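You operate a simulated robot arm through the tools that you are given. There is no shell and no other tool. Be economical: measure what you need, move in short steps, check, and stop when the job is done.

The job below is to be done with a simulated robot arm. You get a single attempt, and the scene is never put back.

Task
Shut the spinner down, cover its head, close the white sugar tub.
Fine: Heat off first; the motor runs till HOT goes out; the steel cover goes on after that.
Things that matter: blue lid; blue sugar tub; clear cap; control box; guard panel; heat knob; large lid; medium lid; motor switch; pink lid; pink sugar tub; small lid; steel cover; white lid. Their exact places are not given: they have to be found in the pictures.

The check looks at the end state, three seconds after you hand in, the way a careful person would. Anything else that was tipped, shoved, dropped, spilled or broken makes it a failure. A push-on lid holds only when it is set on centred and level and pressed home; a screw cap is set on level and turned clockwise until tight.

Robot
A 7-joint arm with a fingered hand on a trunk, on a base that drives. Base frame: it is fixed to the floor where the robot stands at the start and does not move with it; the origin is under the middle of the robot, x ahead of it, y to its left, z up. Readings come in mm, rad, newtons and seconds.
Its first joint turns from -2.897 to 2.897 rad. Places, roughly: blue lid (9x9x3 cm) [700, -200, 900]; control box [600, 200, 900]; heat knob [600, 100, 900]; motor switch [600, 200, 900]; pink lid (9x9x3 cm) [700, -100, 900]; white lid (9x9x3 cm) [600, -300, 900]. Payload 4.7 kg.
The tool frame sits at the grasp point between the pads (the TCP): z along the fingers, y along the line on which they close. The tips reach 36 mm beyond it. The gripper opens to 120 mm. The gripper's body begins 42 mm behind the TCP. The gripper is a hand of 5 fingers: y runs from the thumb to the fingers, the wrist lies at [-18, -122, -210] in the tool frame, and closing takes about 1.5 s.
Orientation is that of the tool frame in the base frame, as a unit quaternion [x, y, z, w]. With the fingers straight down and the wrist toward the robot, the tool's x, y and z point along [0, 1, 0], [1, 0, 0] and [0, 0, -1] of the base frame.

Tools
- The arm moves only by the tool nudge_tool. Its argument "motion" is a list of rows, each a list of 3 entries, a list of its own where there are three numbers: the turn, a rotation vector about the tool's x, y, z in rad, then the shift along the tool's x, y, z in mm, then the gripper command, from -1 (fully open) to 1 (shut), values between in proportion. In form: [[[ax, ay, az], [dx, dy, dz], claw], ...]. A call has 1 to 8 rows; each row shifts and turns the commanded pose from where the row before left it, along the tool's axes as they then stand. Rows are played at 5 a second. More than 50 mm and 0.15 rad between two rows, or a gripper value outside its range, and nothing of the call is played. A pose out of reach is approached as far as the arm can. The call stops where the force on the tool passes 70 N (or 10 N more than at its start, if that is more) or the arm is blocked; 0.2 s more then pass. Each finger travels about 45 mm/s and halts on what it meets, pressing with about 32 N; the grip force reading is that of the motor and also rises with nothing between the fingers. The clock runs only during rows and for 0.2 s after the last one: add rows that do not move to give the fingers time. The reply holds the time, the measured pose of the TCP, the force on the tool along the base axes, the opening and the grip force, in the units named above and with some noise, with the torque about the TCP (base axes, N m) and any sound that the robot's microphone picked up, and new pictures: "pictures" is both (left out), scene, wrist or none.
- Cameras (640 x 400 px; columns grow to the right, rows downward): "scene" is now at [-251.6, 135.8, 1213.4]; the picture's right is [0.54, -0.84, 0.00], its down [-0.44, -0.28, -0.85] and it looks along [0.72, 0.46, -0.52] (base axes); focal length 214 px, centre (320, 200). "wrist" rides on the gripper at [73, -91, -143] in the tool frame; the picture's right is [-0.80, 0.28, -0.53], its down [-0.53, -0.73, 0.42] and it looks along [-0.27, 0.62, 0.74] (tool axes); focal length 234 px, centre (320, 200).
- drive_base(legs): drives the robot by 1 to 6 legs, each [ahead, turn to the left] in mm and rad, along the robot's own axes; the way and the turn of a leg run together, so that a leg with both is an arc; at most 1500 mm and 3.142 rad a leg. The arm and the cameras ride along, it lands a little off, and it stops where it bumps. It gives what a move gives, and a new picture of the scene camera.
- set_grasp(shape): the hand has 5 fingers and takes this shape, open, in about a second: jaw (thumb against the fingers, like two jaws); tri (thumb and two fingers); tip (a fingertip pinch); poke (one finger out to press); point (the index stretched); flat (the hand flat); cup (the hand cupped); fist (a fist). The gripper value then closes the fingers along that shape, each until it touches; the sizes above hold for jaw. It gives what a move gives, with no picture.
- head_to(pan, tilt): turns the head with the scene camera to pan (to the left, within 2.496 rad either way) and tilt (down, from -0.506 to 1.204), counted from straight ahead of the robot. It gives what a move gives, and a new picture of the scene camera.
- locate(camera, pixels): for up to 12 pixels [column, row] of the newest picture of that camera ("zoom" is the newest enlarged one), the place [x, y, z] in the base frame of the surface seen there, good to about 2 mm, but the place of the scene camera against the robot may be out by one fixed shift of up to 12 mm in any direction. The clock stands still meanwhile.
- enlarge(camera, box): a new picture of the part [left, top, right, bottom] of that camera's present view, enlarged. The clock stands still meanwhile.
- sign_off(): hands the job in; it is judged then, once.

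Go step by step. Measure first, check grasps and placings, and put right what went wrong. The budget is 80 turns and 260 pictures, counting those below and the enlarged ones. Unless the task says otherwise, let go and move clear before handing in, and close with one line.

The tools are called after "Call:" as a command line: name --argument value ..., lists and objects as JSON in quotes. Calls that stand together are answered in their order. nudge_tool: Moves the arm, as the interface text tells. Its arguments: {"type":"object","properties":{"motion":{"type":"array","items":{"type":"array"}},"pictures":{"type":"string","enum":["both","scene","wrist","none"]}},"required":["motion"]} The other tools are called the same way: set_grasp (shape) gives the hand a shape; drive_base (legs) drives the base; head_to (pan, tilt) turns the head that bears the scene camera; locate (camera, pixels) gives the place of the surface under pixels of a picture; enlarge (camera, box) takes an enlarged picture of a part of a camera's view; sign_off () hands the job in.

At the start:

```text
clock: 0.0
tcp_pos: [676.5, 172.9, 1209.0]
tcp_rot: [0.707, 0.708, 0.0, 0.0]
force: [-0.6, 0.0, -0.5]
wrist_torque: [0.0, -0.01, -0.01]
grip_width: 119.6
grasp_force: 0.0
shape: jaw
robot x, y, heading: [1.3, -1.6, 0.002]
head pan, tilt: [0.567, 0.548]
```

scene: 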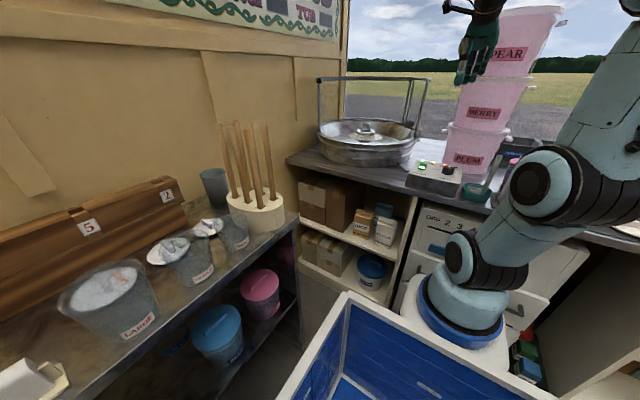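
wrist: 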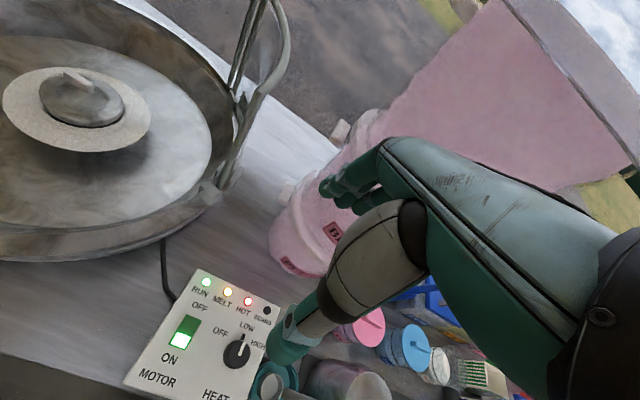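

The wrist picture shows the control box (about 200,340) with RUN, MELT and HOT lit. I'll enlarge it and turn the head to see the counter on the right.

Call:
enlarge --camera "wrist" --box '[120, 250, 300, 400]'

Call:
locate --camera "wrist" --pixels '[[184, 332], [237, 350], [248, 301], [206, 282], [268, 310], [130, 385], [75, 105], [100, 240], [372, 325], [412, 348], [440, 365], [75, 75]]'

Call:
head_to --pan -0.2 --tilt 0.6

```text
2.67 times, centred on (210, 325) of wrist
```

zoom: 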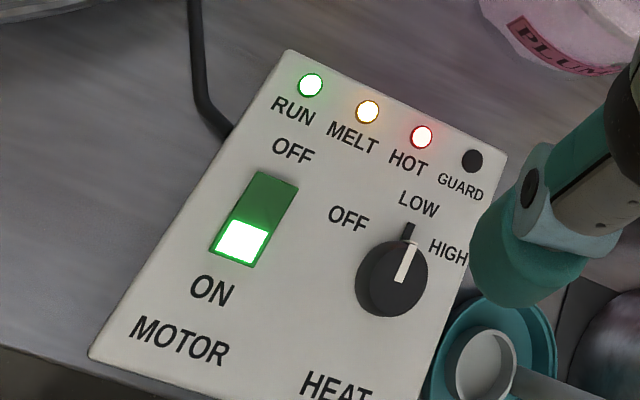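

```text
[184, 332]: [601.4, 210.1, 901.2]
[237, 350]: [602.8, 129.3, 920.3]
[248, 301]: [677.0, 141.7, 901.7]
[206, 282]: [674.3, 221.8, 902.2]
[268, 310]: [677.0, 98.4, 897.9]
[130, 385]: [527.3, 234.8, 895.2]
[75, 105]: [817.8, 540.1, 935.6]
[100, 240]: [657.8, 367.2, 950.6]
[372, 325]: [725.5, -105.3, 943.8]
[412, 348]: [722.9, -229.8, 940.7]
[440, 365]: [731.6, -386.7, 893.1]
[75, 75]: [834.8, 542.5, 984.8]
```

```text
clock: 1.1
tcp_pos: [675.4, 172.4, 1208.1]
tcp_rot: [0.707, 0.707, 0.0, 0.0]
force: [-1.6, 0.3, -0.5]
wrist_torque: [-0.01, 0.02, 0.0]
grip_width: 119.6
grasp_force: 0.0
shape: jaw
robot x, y, heading: [0.1, -0.6, 0.001]
head pan, tilt: [-0.201, 0.6]
```

scene: 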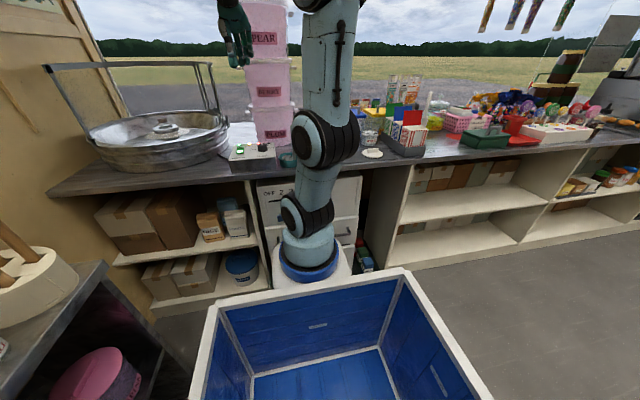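

The counter right of the arm holds tubs and lids, partly hidden. I'll enlarge both views.

Call:
enlarge --camera "wrist" --box '[240, 260, 560, 400]'

Call:
enlarge --camera "scene" --box '[340, 60, 640, 200]'

Call:
enlarge --camera "scene" --box '[40, 40, 320, 200]'

Call:
head_to --pan -0.9 --tilt 0.6

Call:
head_to --pan 1.5 --tilt 0.6

```text
2.00 times, centred on (400, 330) of wrist
```

zoom: 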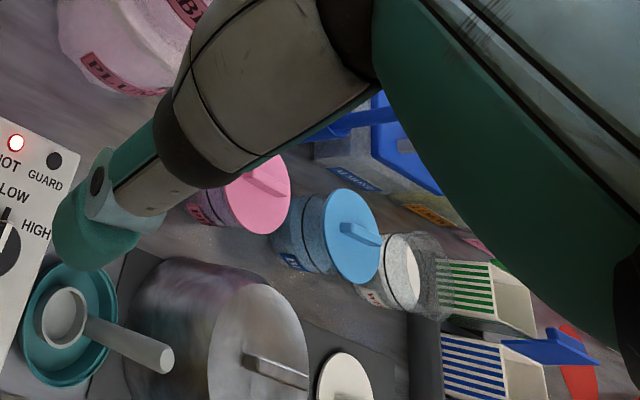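

```text
2.13 times, centred on (490, 130) of scene
```

zoom: 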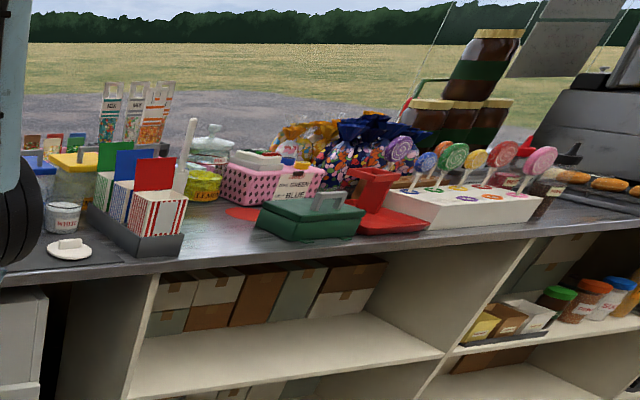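

```text
2.29 times, centred on (180, 120) of scene
```

zoom: 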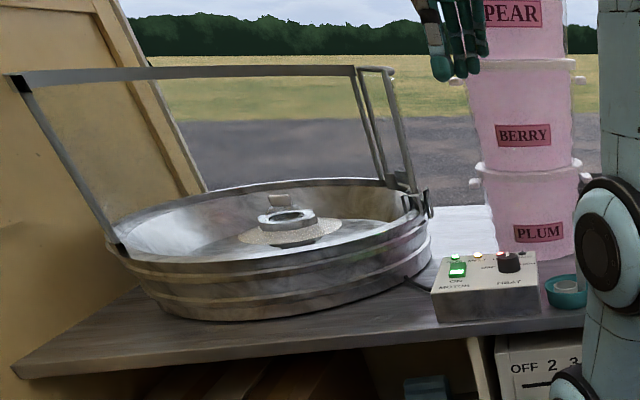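

```text
clock: 2.2
tcp_pos: [676.2, 174.0, 1208.7]
tcp_rot: [0.708, 0.707, 0.0, 0.0]
force: [0.1, -0.2, 0.3]
wrist_torque: [0.01, -0.02, 0.0]
grip_width: 119.7
grasp_force: 0.1
shape: jaw
robot x, y, heading: [2.2, 0.8, -0.003]
head pan, tilt: [-0.901, 0.6]
```

scene: 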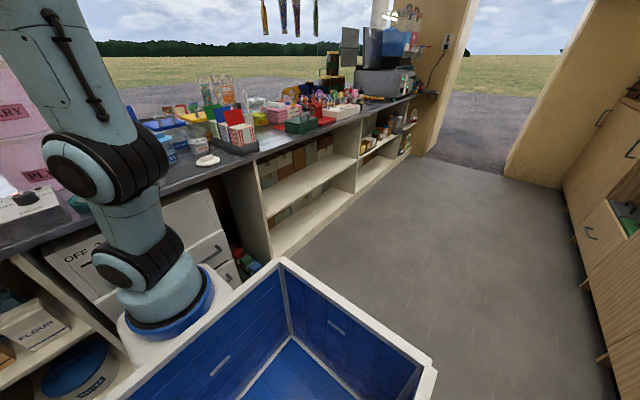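

```text
clock: 4.4
tcp_pos: [676.5, 172.5, 1207.2]
tcp_rot: [0.707, 0.708, 0.0, 0.0]
force: [-0.6, 0.1, -0.3]
wrist_torque: [0.03, -0.02, 0.02]
grip_width: 119.7
grasp_force: 0.0
shape: jaw
robot x, y, heading: [-1.2, -1.7, 0.0]
head pan, tilt: [1.499, 0.6]
```

scene: 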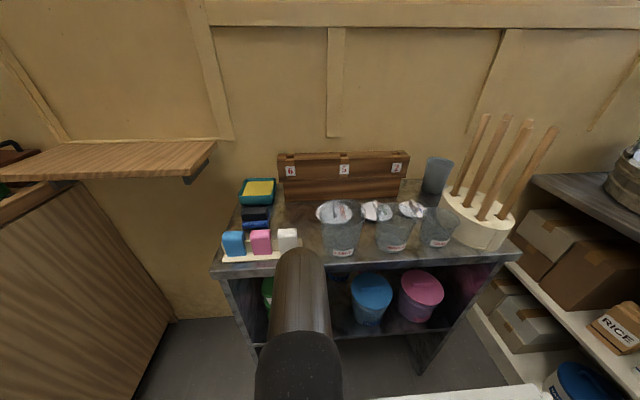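

The knob is at about (603,129,920), and its pointer is near LOW. I'll measure the knob, switch, and lids more finely from the wrist view.

Call:
enlarge --camera "wrist" --box '[190, 310, 280, 370]'

Call:
locate --camera "wrist" --pixels '[[193, 318], [181, 343], [187, 325], [340, 390], [295, 385], [270, 375], [260, 385], [410, 385], [375, 330], [415, 350], [440, 365], [310, 340]]'

```text
6.67 times, centred on (235, 340) of wrist
```

zoom: 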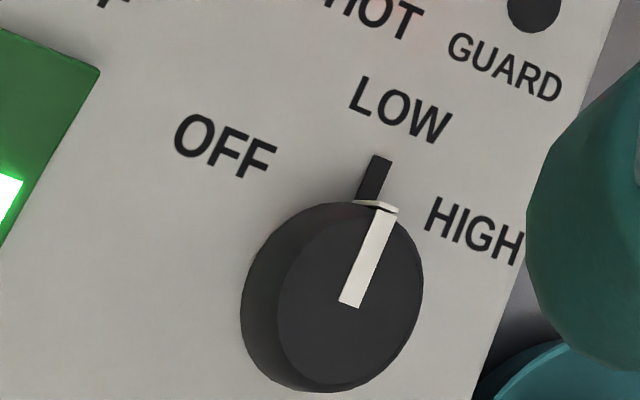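

```text
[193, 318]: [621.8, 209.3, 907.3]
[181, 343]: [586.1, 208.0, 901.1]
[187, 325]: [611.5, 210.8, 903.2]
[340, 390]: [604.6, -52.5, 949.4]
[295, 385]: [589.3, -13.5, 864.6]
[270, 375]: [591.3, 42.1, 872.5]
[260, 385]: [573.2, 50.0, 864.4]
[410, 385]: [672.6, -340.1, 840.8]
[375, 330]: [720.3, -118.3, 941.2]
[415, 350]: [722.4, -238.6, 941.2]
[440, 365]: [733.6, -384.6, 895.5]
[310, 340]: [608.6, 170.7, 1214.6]
```

Call:
locate --camera "zoom" --pixels '[[350, 300], [383, 212], [285, 290], [415, 280], [350, 375], [350, 215], [375, 165], [230, 150], [400, 110], [475, 230], [200, 290], [365, 195]]'

```text
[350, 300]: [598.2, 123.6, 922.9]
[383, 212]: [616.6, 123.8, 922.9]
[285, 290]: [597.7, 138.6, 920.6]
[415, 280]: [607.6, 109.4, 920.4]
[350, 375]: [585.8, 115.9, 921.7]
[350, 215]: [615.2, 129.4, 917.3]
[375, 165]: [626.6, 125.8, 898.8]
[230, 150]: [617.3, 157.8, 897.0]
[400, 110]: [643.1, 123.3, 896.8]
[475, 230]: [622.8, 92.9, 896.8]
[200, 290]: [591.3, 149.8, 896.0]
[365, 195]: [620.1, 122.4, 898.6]
```

The knob is centred at about (600,124) with its top at z 922. The panel is at z 896, and OFF lies about 63° counter-clockwise. I'll move above the knob with the hand slightly pre-turned.

Call:
nudge_tool --motion '[[[0, 0, 0.125], [0, 0, 0], -1], [[0, 0, 0.125], [0, 0, 0], -1], [[0, 0, 0.125], [0, 0, 0], -0.5], [[0, 0, 0.125], [0, 0, 0], -0.2], [[0, 0, 0], [-3.2, -45, 20], -0.2], [[0, 0, 0], [-3.3, -45, 20], -0.2], [[0, 0, 0], [0, 0, 50], -0.2], [[0, 0, 0], [0, 0, 50], -0.2]]'

```text
clock: 6.2
tcp_pos: [593.6, 210.3, 1068.8]
tcp_rot: [0.86, 0.51, 0.0, 0.0]
force: [0.3, 0.3, 0.6]
wrist_torque: [0.02, 0.03, -0.02]
grip_width: 72.1
grasp_force: 0.1
shape: jaw
robot x, y, heading: [-1.7, 0.2, -0.0]
head pan, tilt: [1.499, 0.6]
```

scene: 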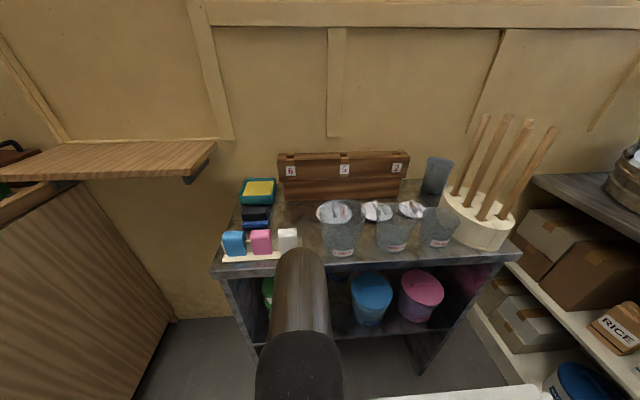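
wrist: 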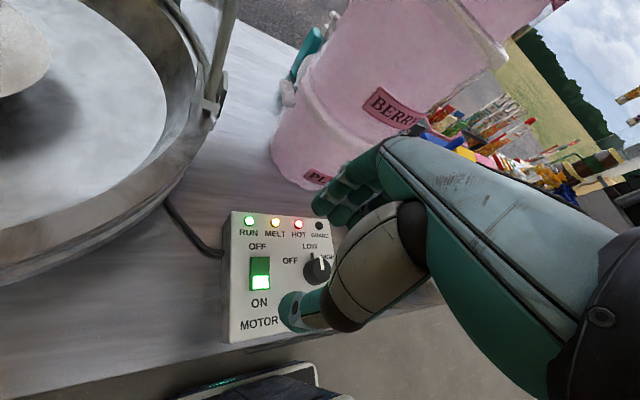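

The hand is turned 0.5 rad clockwise, and (6,-86) remains to get over the knob. I'll shift over it and drop to z≈985.

Call:
nudge_tool --motion '[[[0, 0, 0], [-36.3, 23.5, 0], -0.2], [[0, 0, 0], [-36.3, 23.5, 0], -0.2], [[0, 0, 0], [0, 0, 42], -0.2], [[0, 0, 0], [0, 0, 42], -0.2]]'

Call:
enlarge --camera "wrist" --box '[160, 150, 480, 350]'

Call:
head_to --pan 0.3 --tilt 0.55

Call:
enlarge --camera "scene" --box '[200, 60, 520, 260]'

```text
clock: 7.2
tcp_pos: [600.7, 124.0, 984.4]
tcp_rot: [0.86, 0.51, -0.001, 0.0]
force: [-0.4, -0.5, 0.3]
wrist_torque: [0.0, 0.0, 0.03]
grip_width: 72.5
grasp_force: 0.0
shape: jaw
robot x, y, heading: [0.1, -0.7, -0.001]
head pan, tilt: [1.499, 0.6]
```

scene: 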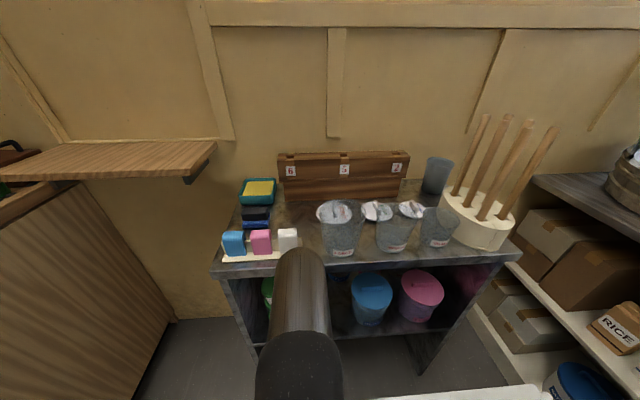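
wrist: 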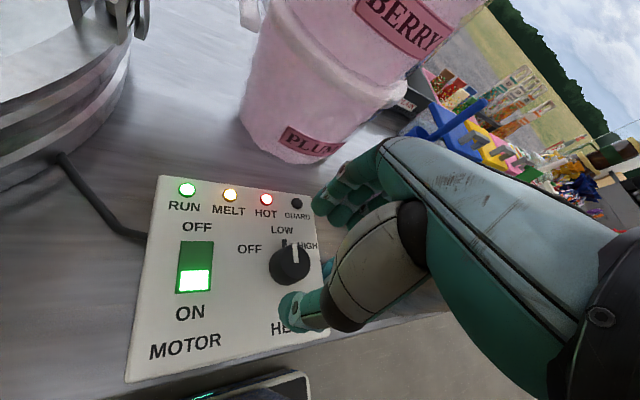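

```text
2.00 times, centred on (320, 250) of wrist
```

zoom: 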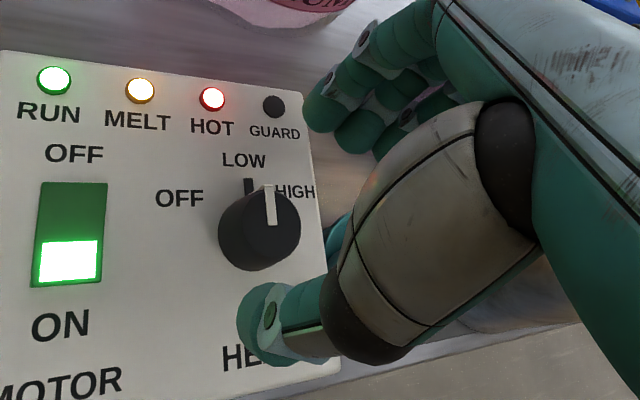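

```text
clock: 8.6
tcp_pos: [600.2, 125.3, 984.1]
tcp_rot: [0.86, 0.51, 0.0, 0.0]
force: [0.4, -0.1, -0.9]
wrist_torque: [0.01, -0.04, -0.03]
grip_width: 72.3
grasp_force: 0.0
shape: jaw
robot x, y, heading: [0.2, 1.0, 0.002]
head pan, tilt: [0.3, 0.55]
```

scene: 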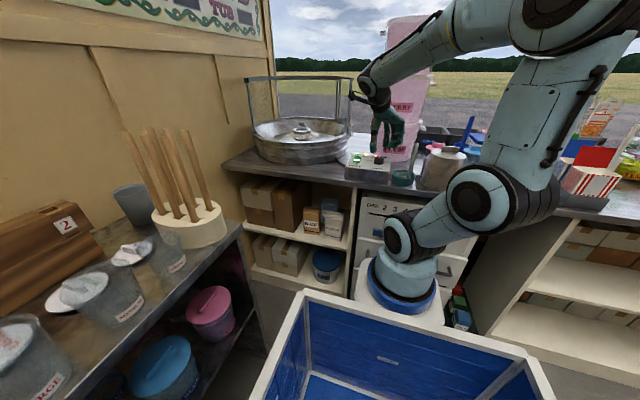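

```text
2.00 times, centred on (360, 160) of scene
```

zoom: 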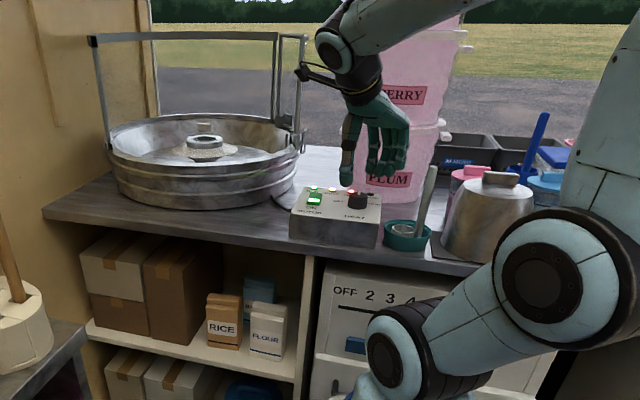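

Thumb and fingers straddle the knob. I'll descend to z≈938 and close.

Call:
nudge_tool --motion '[[[0, 0, 0], [0, 0, 20], -0.2], [[0, 0, 0], [0, 0, 16], -0.2], [[0, 0, 0], [0, 0, 10], -0.2]]' --pictures "wrist"

```text
clock: 9.4
tcp_pos: [601.1, 124.0, 938.3]
tcp_rot: [0.86, 0.51, 0.0, 0.0]
force: [0.5, 0.9, -0.2]
wrist_torque: [0.01, -0.03, 0.03]
grip_width: 72.0
grasp_force: 0.0
shape: jaw
robot x, y, heading: [-2.5, 0.0, 0.002]
head pan, tilt: [0.3, 0.55]
```

wrist: 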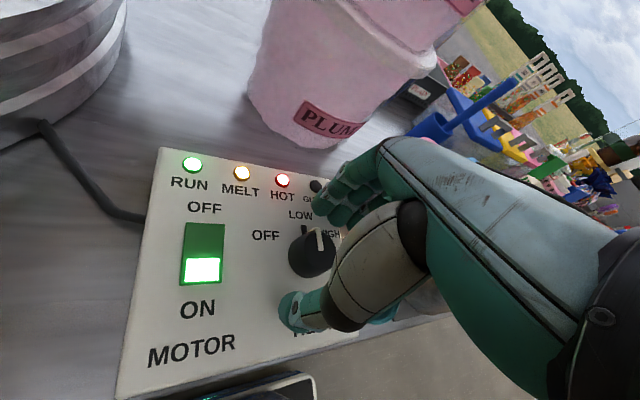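

The fingers are down around the knob. I'll close them now.

Call:
nudge_tool --motion '[[[0, 0, 0], [0, 0, 0], 0.4], [[0, 0, 0], [0, 0, 0], 0.6], [[0, 0, 0], [0, 0, 0], 0.6], [[0, 0, 0], [0, 0, 0], 0.6], [[0, 0, 0], [0, 0, 0], 0.6]]' --pictures "wrist"

Call:
enlarge --camera "wrist" --box '[240, 160, 400, 340]'

```text
clock: 10.6
tcp_pos: [600.4, 125.0, 938.3]
tcp_rot: [0.86, 0.511, 0.0, 0.0]
force: [-6.0, 2.6, -1.4]
wrist_torque: [0.07, 0.15, 0.02]
grip_width: 27.9
grasp_force: 32.2
shape: jaw
robot x, y, heading: [-0.5, 1.1, 0.006]
head pan, tilt: [0.3, 0.55]
```

wrist: 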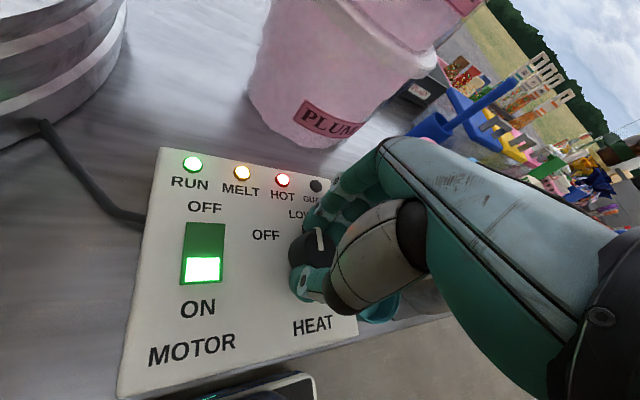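

```text
2.22 times, centred on (320, 250) of wrist
```

zoom: 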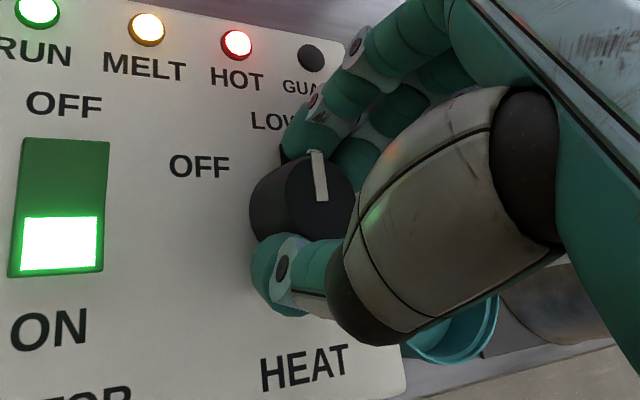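

The knob is gripped (32 N). I'll turn counter-clockwise by about 1.0 rad.

Call:
nudge_tool --motion '[[[0, 0, -0.13], [0, 0, 0], 0.6], [[0, 0, -0.13], [0, 0, 0], 0.6], [[0, 0, -0.13], [0, 0, 0], 0.6], [[0, 0, -0.13], [0, 0, 0], 0.6], [[0, 0, -0.13], [0, 0, 0], 0.6], [[0, 0, -0.13], [0, 0, 0], 0.6], [[0, 0, -0.13], [0, 0, 0], 0.6], [[0, 0, -0.13], [0, 0, 0], 0.6]]' --pictures "wrist"

Call:
enlarge --camera "wrist" --box '[200, 200, 380, 400]'

```text
clock: 12.4
tcp_pos: [601.4, 124.6, 938.3]
tcp_rot: [0.493, 0.87, 0.0, -0.001]
force: [-14.3, -4.5, 3.0]
wrist_torque: [-0.17, 0.46, -0.02]
grip_width: 27.5
grasp_force: 31.4
shape: jaw
robot x, y, heading: [4.2, 1.2, 0.007]
head pan, tilt: [0.3, 0.55]
```

wrist: 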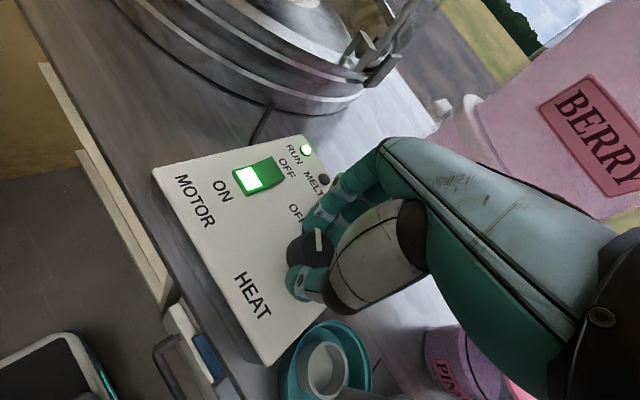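

```text
2.00 times, centred on (290, 300) of wrist
```

zoom: 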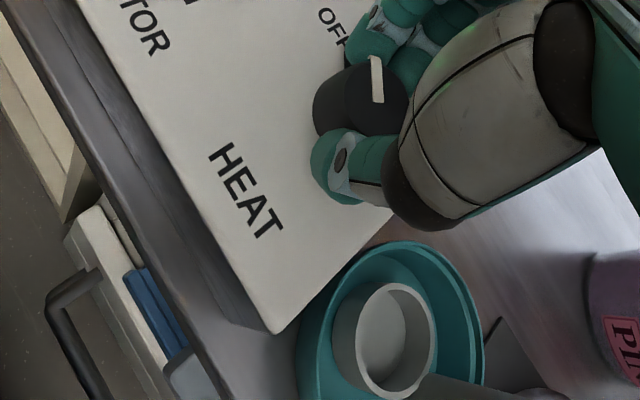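

The knob turned and its pointer is at OFF; MELT is dark. I'll release, lift and check.

Call:
nudge_tool --motion '[[[0, 0, 0], [0, 0, 0], 0], [[0, 0, 0], [0, 0, 0], -0.2], [[0, 0, 0], [0, 0, 0], -0.2], [[0, 0, 0], [0, 0, -40], -0.2], [[0, 0, 0], [0, 0, -50], -0.2], [[0, 0, 0], [0, 0, -50], -0.2]]'

Call:
enlarge --camera "wrist" --box '[180, 180, 400, 340]'

```text
clock: 13.8
tcp_pos: [600.9, 124.3, 1077.8]
tcp_rot: [0.492, 0.871, -0.001, -0.001]
force: [0.2, -0.2, 0.3]
wrist_torque: [-0.03, 0.04, -0.01]
grip_width: 71.9
grasp_force: 0.0
shape: jaw
robot x, y, heading: [2.1, -4.2, -0.003]
head pan, tilt: [0.3, 0.55]
```

scene: 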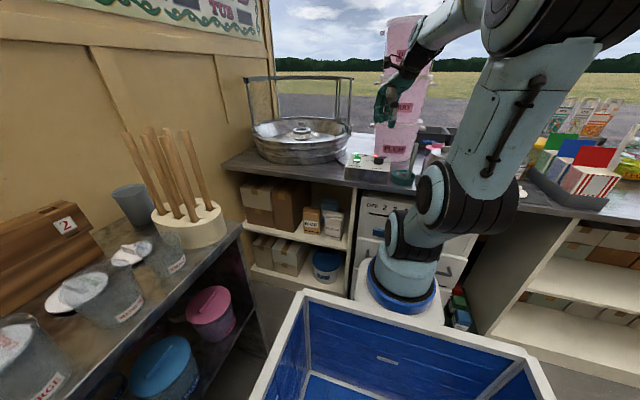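
wrist: 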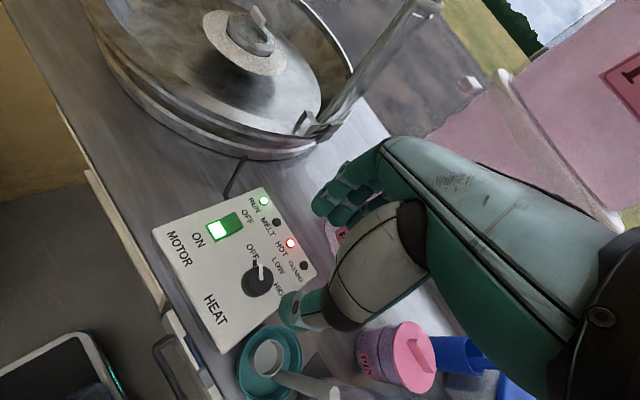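

```text
2.50 times, centred on (290, 260) of wrist
```

zoom: 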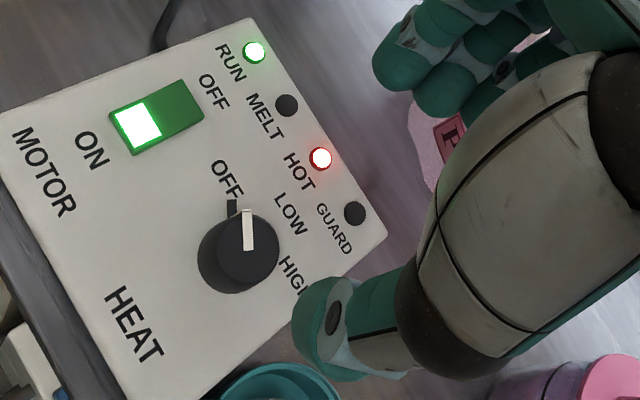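

MELT is out, the pointer is at OFF, and HOT is still lit, so the motor keeps running. Meanwhile I'll go to the sugar tubs on the right: turn the hand back, rise, and move over.

Call:
nudge_tool --motion '[[[0, 0, 0.135], [0, 0, -30], -0.5], [[0, 0, 0.135], [0, 0, -30], -0.8], [[0, 0, 0.135], [0, 0, -30], -1], [[0, 0, 0.125], [0, 0, -20], -1], [[0, 0, 0], [-49, 0, 0], -1], [[0, 0, 0], [-49, 0, 0], -1], [[0, 0, 0], [-49, 0, 0], -1], [[0, 0, 0], [-49, 0, 0], -1]]' --pictures "none"

Call:
nudge_tool --motion '[[[0, 0, 0], [-49, 0, 0], -1], [[0, 0, 0], [-49, 0, 0], -1]]' --pictures "wrist"

Call:
head_to --pan 0.0 --tilt 0.5

```text
clock: 15.6
tcp_pos: [603.3, -71.1, 1188.3]
tcp_rot: [0.703, 0.711, 0.001, 0.001]
force: [-0.1, 0.0, -0.6]
wrist_torque: [0.02, 0.02, 0.0]
grip_width: 119.7
grasp_force: 0.0
shape: jaw
robot x, y, heading: [1.1, 2.2, -0.003]
head pan, tilt: [0.3, 0.55]
```

```text
clock: 16.2
tcp_pos: [602.6, -169.1, 1190.2]
tcp_rot: [0.703, 0.711, 0.0, 0.001]
force: [-0.9, 0.7, 0.6]
wrist_torque: [-0.05, -0.04, -0.03]
grip_width: 119.8
grasp_force: 0.1
shape: jaw
robot x, y, heading: [-1.2, -0.4, -0.003]
head pan, tilt: [0.3, 0.55]
```

wrist: 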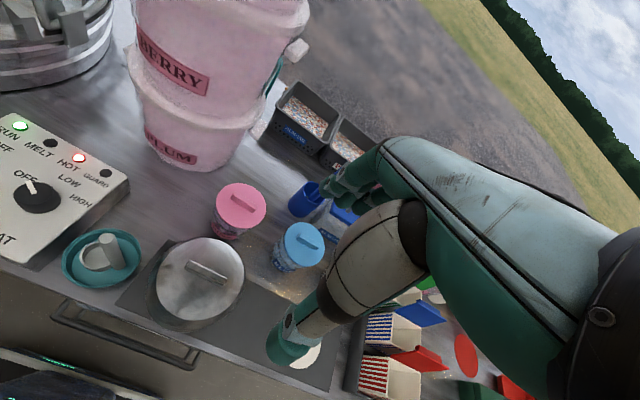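

```text
clock: 17.0
tcp_pos: [602.5, -168.9, 1188.5]
tcp_rot: [0.703, 0.711, 0.0, 0.001]
force: [-0.1, 0.5, -0.1]
wrist_torque: [0.0, -0.02, 0.03]
grip_width: 119.7
grasp_force: 0.0
shape: jaw
robot x, y, heading: [-1.1, -2.5, 0.005]
head pan, tilt: [0.0, 0.499]
```

scene: 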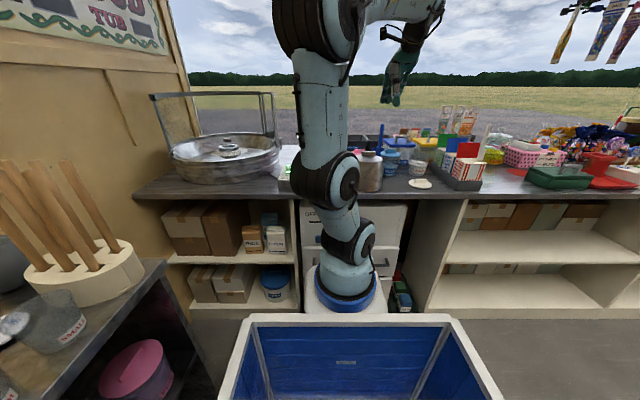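

The wrist view shows the steel cover (200,280), the pink and blue lidded tubs, and the white lid edge (305,355). I'll measure the cover and the lit area, then move further right to see the white tub.

Call:
enlarge --camera "wrist" --box '[120, 200, 280, 360]'

Call:
locate --camera "wrist" --pixels '[[207, 272], [190, 265], [224, 280], [198, 240], [170, 300], [240, 270], [205, 310], [237, 210], [304, 243], [300, 290], [50, 300], [85, 260]]'

Call:
nudge_tool --motion '[[[0, 0, 0], [-45, -10, 0], -1], [[0, 0, 0], [-45, -10, 0], -1], [[0, 0, 0], [-45, -10, 0], -1], [[0, 0, 0], [-45, -10, 0], -1]]'

```text
2.50 times, centred on (200, 280) of wrist
```

zoom: 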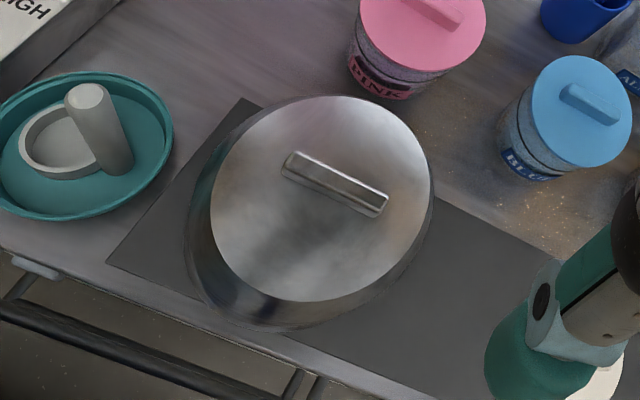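

```text
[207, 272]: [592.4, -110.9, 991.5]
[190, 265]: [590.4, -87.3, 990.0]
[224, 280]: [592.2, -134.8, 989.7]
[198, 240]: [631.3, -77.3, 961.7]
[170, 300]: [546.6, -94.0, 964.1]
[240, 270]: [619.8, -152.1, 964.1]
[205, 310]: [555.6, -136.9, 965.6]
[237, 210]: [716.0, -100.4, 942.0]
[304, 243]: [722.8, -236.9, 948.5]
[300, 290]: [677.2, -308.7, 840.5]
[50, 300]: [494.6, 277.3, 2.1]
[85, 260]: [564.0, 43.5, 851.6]
```

```text
clock: 18.0
tcp_pos: [564.7, -351.3, 1188.9]
tcp_rot: [0.703, 0.711, 0.0, 0.002]
force: [0.9, 0.1, 0.5]
wrist_torque: [-0.07, 0.0, 0.01]
grip_width: 119.8
grasp_force: 0.1
shape: jaw
robot x, y, heading: [-1.5, -1.0, -0.001]
head pan, tilt: [0.0, 0.499]
```

scene: 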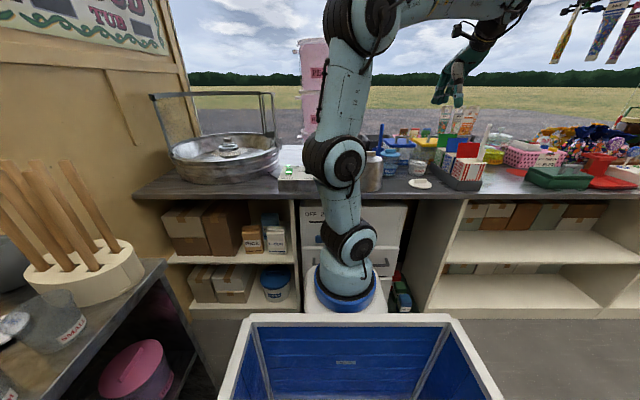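
wrist: 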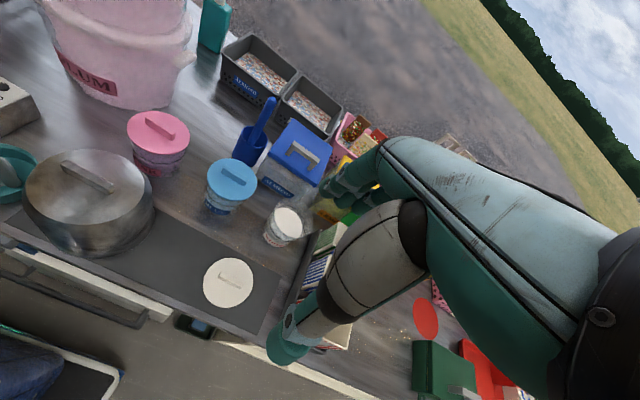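

The white lid (229,282) and the open white tub (283,225) are both visible. I'll measure them.

Call:
enlarge --camera "wrist" --box '[180, 180, 340, 320]'

Call:
locate --camera "wrist" --pixels '[[229, 282], [222, 278], [238, 284], [205, 283], [254, 284], [228, 259], [230, 306], [288, 208], [286, 222], [273, 222], [302, 224], [284, 238]]'

```text
2.86 times, centred on (260, 250) of wrist
```

zoom: 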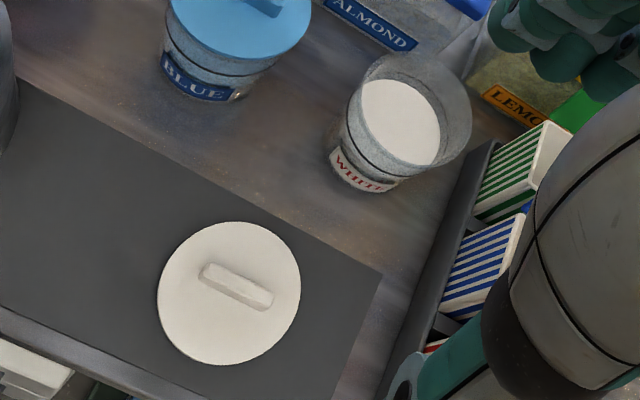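

```text
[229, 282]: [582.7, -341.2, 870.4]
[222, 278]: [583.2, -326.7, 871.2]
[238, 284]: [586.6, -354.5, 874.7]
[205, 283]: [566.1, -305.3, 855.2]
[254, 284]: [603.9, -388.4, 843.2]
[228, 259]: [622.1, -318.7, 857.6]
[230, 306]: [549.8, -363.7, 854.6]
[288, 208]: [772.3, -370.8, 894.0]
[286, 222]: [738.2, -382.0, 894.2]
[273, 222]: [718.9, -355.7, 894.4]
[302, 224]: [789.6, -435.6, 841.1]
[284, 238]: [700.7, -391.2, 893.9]
```

Call:
locate --camera "zoom" --pixels '[[358, 90], [363, 125], [395, 168], [430, 172], [462, 150], [469, 110], [450, 72], [415, 55], [385, 57], [470, 125], [160, 290], [300, 290]]'

Call:
locate --camera "zoom" --pixels '[[230, 224], [225, 362], [180, 245], [285, 250], [175, 340], [280, 340], [204, 270], [237, 287], [270, 300], [240, 280], [236, 297], [130, 240]]'

Call:
enlarge --camera "wrist" --box '[255, 190, 315, 250]'

```text
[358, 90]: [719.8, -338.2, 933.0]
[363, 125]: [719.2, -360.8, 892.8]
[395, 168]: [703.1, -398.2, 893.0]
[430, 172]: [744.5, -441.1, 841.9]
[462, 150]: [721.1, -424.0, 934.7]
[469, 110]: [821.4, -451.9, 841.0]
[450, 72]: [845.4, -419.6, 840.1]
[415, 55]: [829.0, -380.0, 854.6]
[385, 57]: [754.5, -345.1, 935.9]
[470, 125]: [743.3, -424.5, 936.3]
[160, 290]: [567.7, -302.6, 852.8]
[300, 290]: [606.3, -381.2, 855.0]
```

```text
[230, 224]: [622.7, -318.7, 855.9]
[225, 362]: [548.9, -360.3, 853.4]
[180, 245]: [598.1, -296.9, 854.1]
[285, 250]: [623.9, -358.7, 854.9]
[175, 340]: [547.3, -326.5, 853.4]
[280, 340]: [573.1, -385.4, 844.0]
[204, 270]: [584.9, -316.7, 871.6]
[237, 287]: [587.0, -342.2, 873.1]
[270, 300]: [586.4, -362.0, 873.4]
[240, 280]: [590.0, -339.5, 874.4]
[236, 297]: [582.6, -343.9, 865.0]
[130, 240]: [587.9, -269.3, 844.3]
```

```text
6.67 times, centred on (285, 220) of wrist
```

zoom: 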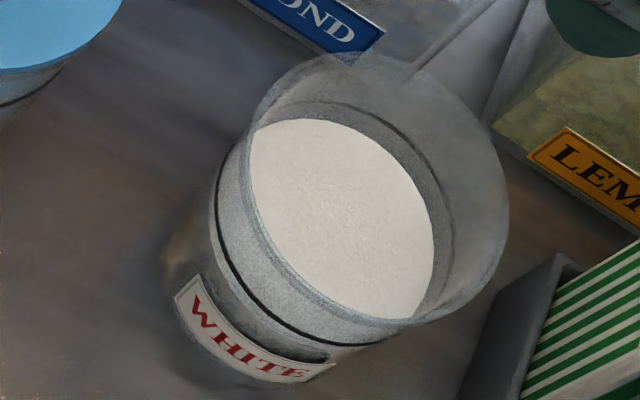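

Call:
locate --camera "zoom" --pixels '[[248, 140], [262, 100], [290, 72], [340, 56], [400, 58], [450, 85], [490, 130], [507, 180], [503, 230], [480, 275], [445, 308], [410, 321]]'

Call:
locate --camera "zoom" --pixels '[[251, 142], [255, 190], [275, 240], [310, 290], [350, 315], [266, 104], [503, 180], [499, 225], [476, 270], [440, 305], [370, 55], [345, 170]]'

```text
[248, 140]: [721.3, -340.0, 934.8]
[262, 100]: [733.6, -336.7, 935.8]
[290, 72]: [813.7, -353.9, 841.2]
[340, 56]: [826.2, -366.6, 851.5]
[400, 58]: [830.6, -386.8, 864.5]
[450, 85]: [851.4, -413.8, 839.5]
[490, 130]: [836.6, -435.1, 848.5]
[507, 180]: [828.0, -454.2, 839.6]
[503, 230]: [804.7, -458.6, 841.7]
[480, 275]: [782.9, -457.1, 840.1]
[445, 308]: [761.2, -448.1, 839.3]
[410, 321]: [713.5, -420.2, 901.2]
```

```text
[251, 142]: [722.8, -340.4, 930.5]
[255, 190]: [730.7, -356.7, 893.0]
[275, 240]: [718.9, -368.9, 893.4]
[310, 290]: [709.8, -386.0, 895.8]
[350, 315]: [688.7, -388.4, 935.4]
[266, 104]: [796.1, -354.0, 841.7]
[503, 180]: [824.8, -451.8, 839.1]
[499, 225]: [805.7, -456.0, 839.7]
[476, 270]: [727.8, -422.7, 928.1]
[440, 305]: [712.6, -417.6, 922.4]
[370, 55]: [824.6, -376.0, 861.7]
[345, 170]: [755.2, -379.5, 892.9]
```

The lid centre is about (586.5,-340.5), with its bar handle along y from z 857 to 873. The white tub is centred at about (731,-381) with its rim at z 935. I'll check the neighbours' heights before moving.

Call:
enlarge --camera "scene" --box '[350, 90, 510, 210]'

Call:
locate --camera "wrist" --pixels '[[333, 237], [325, 262], [345, 225], [315, 270], [355, 190], [300, 250], [280, 320], [231, 171], [310, 290], [303, 155], [265, 130], [290, 345]]'

```text
3.33 times, centred on (430, 150) of scene
```

zoom: 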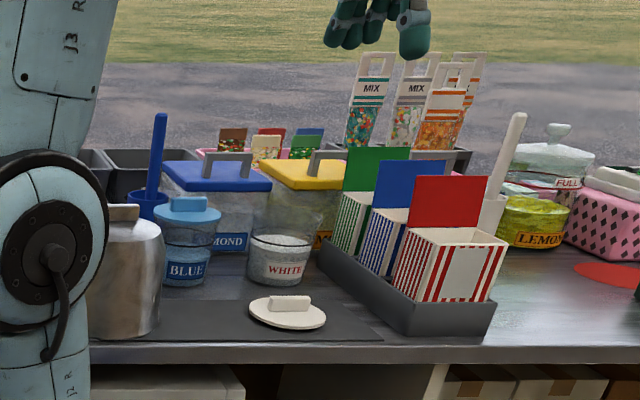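

```text
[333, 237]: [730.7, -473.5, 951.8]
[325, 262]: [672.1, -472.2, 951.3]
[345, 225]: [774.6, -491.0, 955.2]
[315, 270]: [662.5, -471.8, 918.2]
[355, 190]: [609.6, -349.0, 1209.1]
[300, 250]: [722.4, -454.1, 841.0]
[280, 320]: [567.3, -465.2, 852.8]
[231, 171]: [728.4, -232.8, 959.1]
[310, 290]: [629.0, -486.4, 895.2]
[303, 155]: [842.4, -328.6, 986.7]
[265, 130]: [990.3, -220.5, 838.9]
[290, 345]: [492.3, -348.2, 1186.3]
```

Call:
locate --camera "zoom" --pixels '[[350, 155], [405, 155], [445, 170], [480, 185], [415, 185], [350, 240], [290, 300], [280, 240], [210, 160], [310, 155], [190, 202], [520, 120]]'

```text
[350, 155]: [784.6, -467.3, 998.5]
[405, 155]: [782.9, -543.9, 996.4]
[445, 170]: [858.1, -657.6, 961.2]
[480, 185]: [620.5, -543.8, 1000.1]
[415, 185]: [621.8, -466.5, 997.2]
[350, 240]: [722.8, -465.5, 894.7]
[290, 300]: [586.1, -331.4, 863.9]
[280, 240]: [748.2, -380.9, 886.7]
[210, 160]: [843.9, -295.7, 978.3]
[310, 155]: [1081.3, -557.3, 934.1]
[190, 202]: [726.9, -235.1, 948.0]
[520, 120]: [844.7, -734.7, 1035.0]
```

The tallest neighbours are the box flaps (left edge y -467, z 1000), which are clear of the path. I'll descend over the white lid with the gripper half closed.

Call:
nudge_tool --motion '[[[0, 0, 0.0116], [10.8, 21.8, 20], -0.5], [[0, 0, 0], [0, 0, 48], -0.3], [[0, 0, 0], [0, 0, 48], -0.3], [[0, 0, 0], [0, 0, 48], -0.3], [[0, 0, 0], [0, 0, 48], -0.3], [[0, 0, 0], [0, 0, 47], -0.3]]'

Call:
enlarge --camera "wrist" --box '[180, 160, 420, 360]'

Call:
enlarge --camera "scene" --box '[370, 110, 490, 200]'

```text
clock: 19.4
tcp_pos: [588.1, -339.1, 928.4]
tcp_rot: [0.708, 0.706, -0.001, 0.0]
force: [0.1, 0.6, 0.0]
wrist_torque: [-0.02, -0.03, -0.01]
grip_width: 78.3
grasp_force: 0.0
shape: jaw
robot x, y, heading: [-2.1, 1.1, 0.001]
head pan, tilt: [0.0, 0.499]
```

scene: 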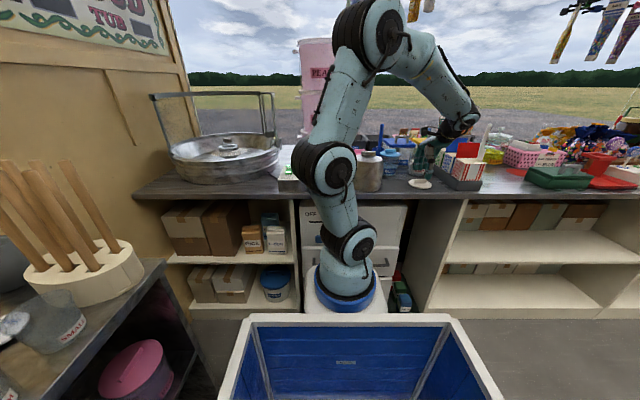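
wrist: 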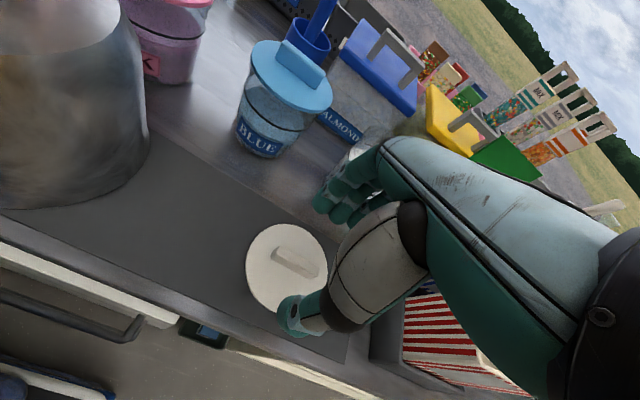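

```text
2.00 times, centred on (300, 260) of wrist
```

zoom: 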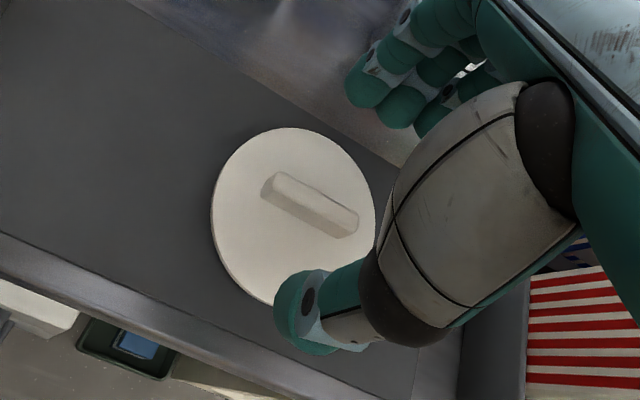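

```text
4.44 times, centred on (430, 155) of scene
```

zoom: 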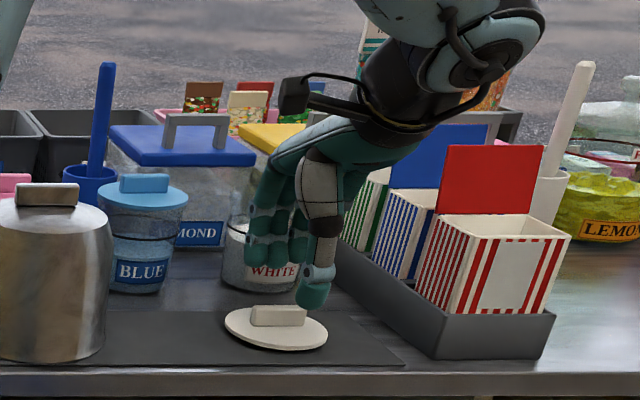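

The hand straddles the handle. I'll re-measure the handle and rim from this closer view.

Call:
enlarge --camera "wrist" --box '[230, 210, 340, 320]'

Call:
locate --camera "wrist" --pixels '[[279, 249], [300, 261], [316, 269], [276, 258], [306, 277], [290, 240], [248, 270], [325, 250], [294, 225]]'

```text
3.64 times, centred on (285, 265) of wrist
```

zoom: 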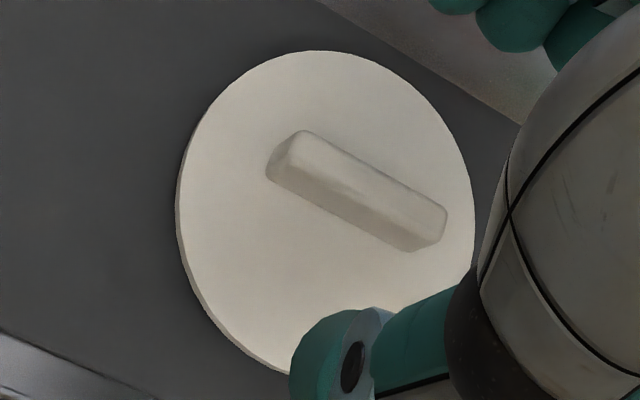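

```text
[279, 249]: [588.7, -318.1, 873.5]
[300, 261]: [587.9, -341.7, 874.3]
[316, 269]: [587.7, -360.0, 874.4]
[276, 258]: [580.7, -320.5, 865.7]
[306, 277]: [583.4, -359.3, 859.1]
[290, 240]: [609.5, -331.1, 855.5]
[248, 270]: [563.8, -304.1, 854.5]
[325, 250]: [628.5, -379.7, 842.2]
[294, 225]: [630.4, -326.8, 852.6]
```

The handle centre (587,-340) matches the TCP. I'll go down to z≈894 and grip.

Call:
nudge_tool --motion '[[[0, 0, 0], [0, 0, 20], -0.3], [[0, 0, 0], [0, 0, 14], -0.3], [[0, 0, 0], [0, 0, 0], 0.4], [[0, 0, 0], [0, 0, 0], 0.9], [[0, 0, 0], [0, 0, 0], 0.9], [[0, 0, 0], [0, 0, 0], 0.9], [[0, 0, 0], [0, 0, 0], 0.9], [[0, 0, 0], [0, 0, 0], 0.9]]' --pictures "wrist"

Call:
enlarge --camera "wrist" --box '[220, 160, 400, 340]'

```text
clock: 21.2
tcp_pos: [587.6, -339.0, 895.2]
tcp_rot: [0.707, 0.707, 0.0, 0.0]
force: [-1.3, 0.6, 0.5]
wrist_torque: [0.01, 0.03, 0.04]
grip_width: 6.2
grasp_force: 31.6
shape: jaw
robot x, y, heading: [-0.5, 3.9, -0.003]
head pan, tilt: [0.0, 0.499]
```

wrist: 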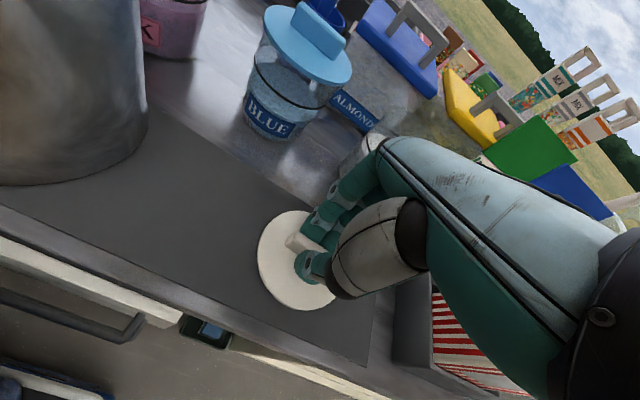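

```text
2.22 times, centred on (310, 250) of wrist
```

zoom: 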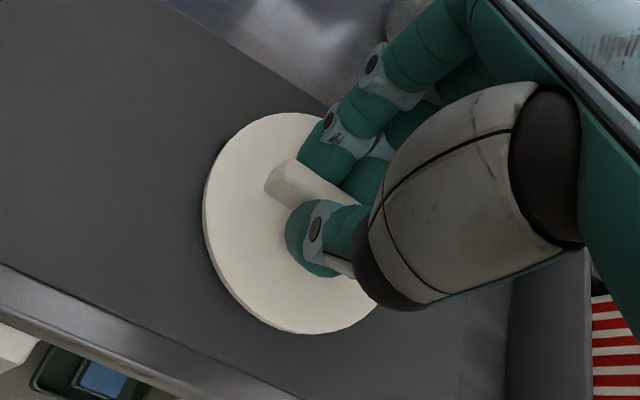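

Grip is 32 N on the handle. I'll lift and check that the lid comes level.

Call:
nudge_tool --motion '[[[0, 0, 0], [0, 0, -20], 0.9], [[0, 0, 0], [0, 0, -40], 0.9], [[0, 0, 0], [0, 0, -45], 0.9], [[0, 0, 0], [0, 0, -45], 0.9], [[0, 0, 0], [0, 0, 0], 0.9]]'

Call:
enlarge --camera "scene" --box '[370, 90, 490, 180]'

Call:
enlarge --camera "wrist" --box '[220, 160, 400, 340]'

```text
clock: 22.4
tcp_pos: [587.3, -340.2, 1045.4]
tcp_rot: [0.708, 0.707, 0.0, -0.001]
force: [0.3, 0.9, -1.1]
wrist_torque: [0.01, -0.03, -0.01]
grip_width: 6.5
grasp_force: 31.5
shape: jaw
robot x, y, heading: [0.9, 1.1, -0.002]
head pan, tilt: [0.0, 0.499]
```

scene: 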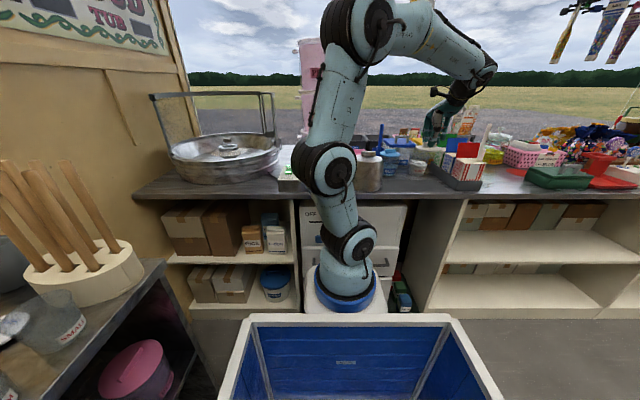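
wrist: 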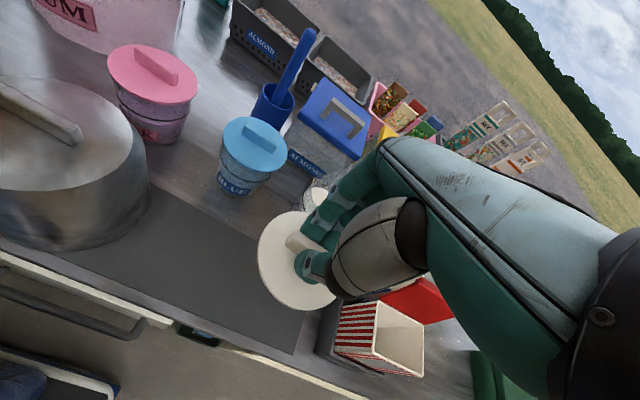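

```text
4.44 times, centred on (430, 135) of scene
```

zoom: 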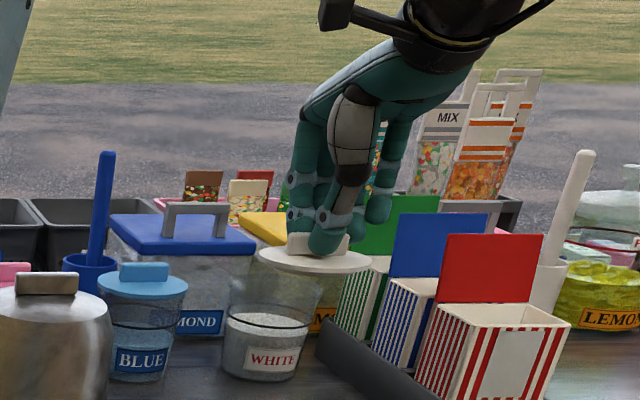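

```text
2.22 times, centred on (310, 250) of wrist
```

zoom: 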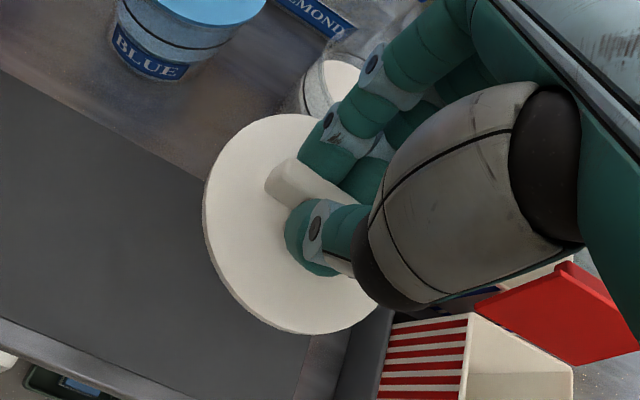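

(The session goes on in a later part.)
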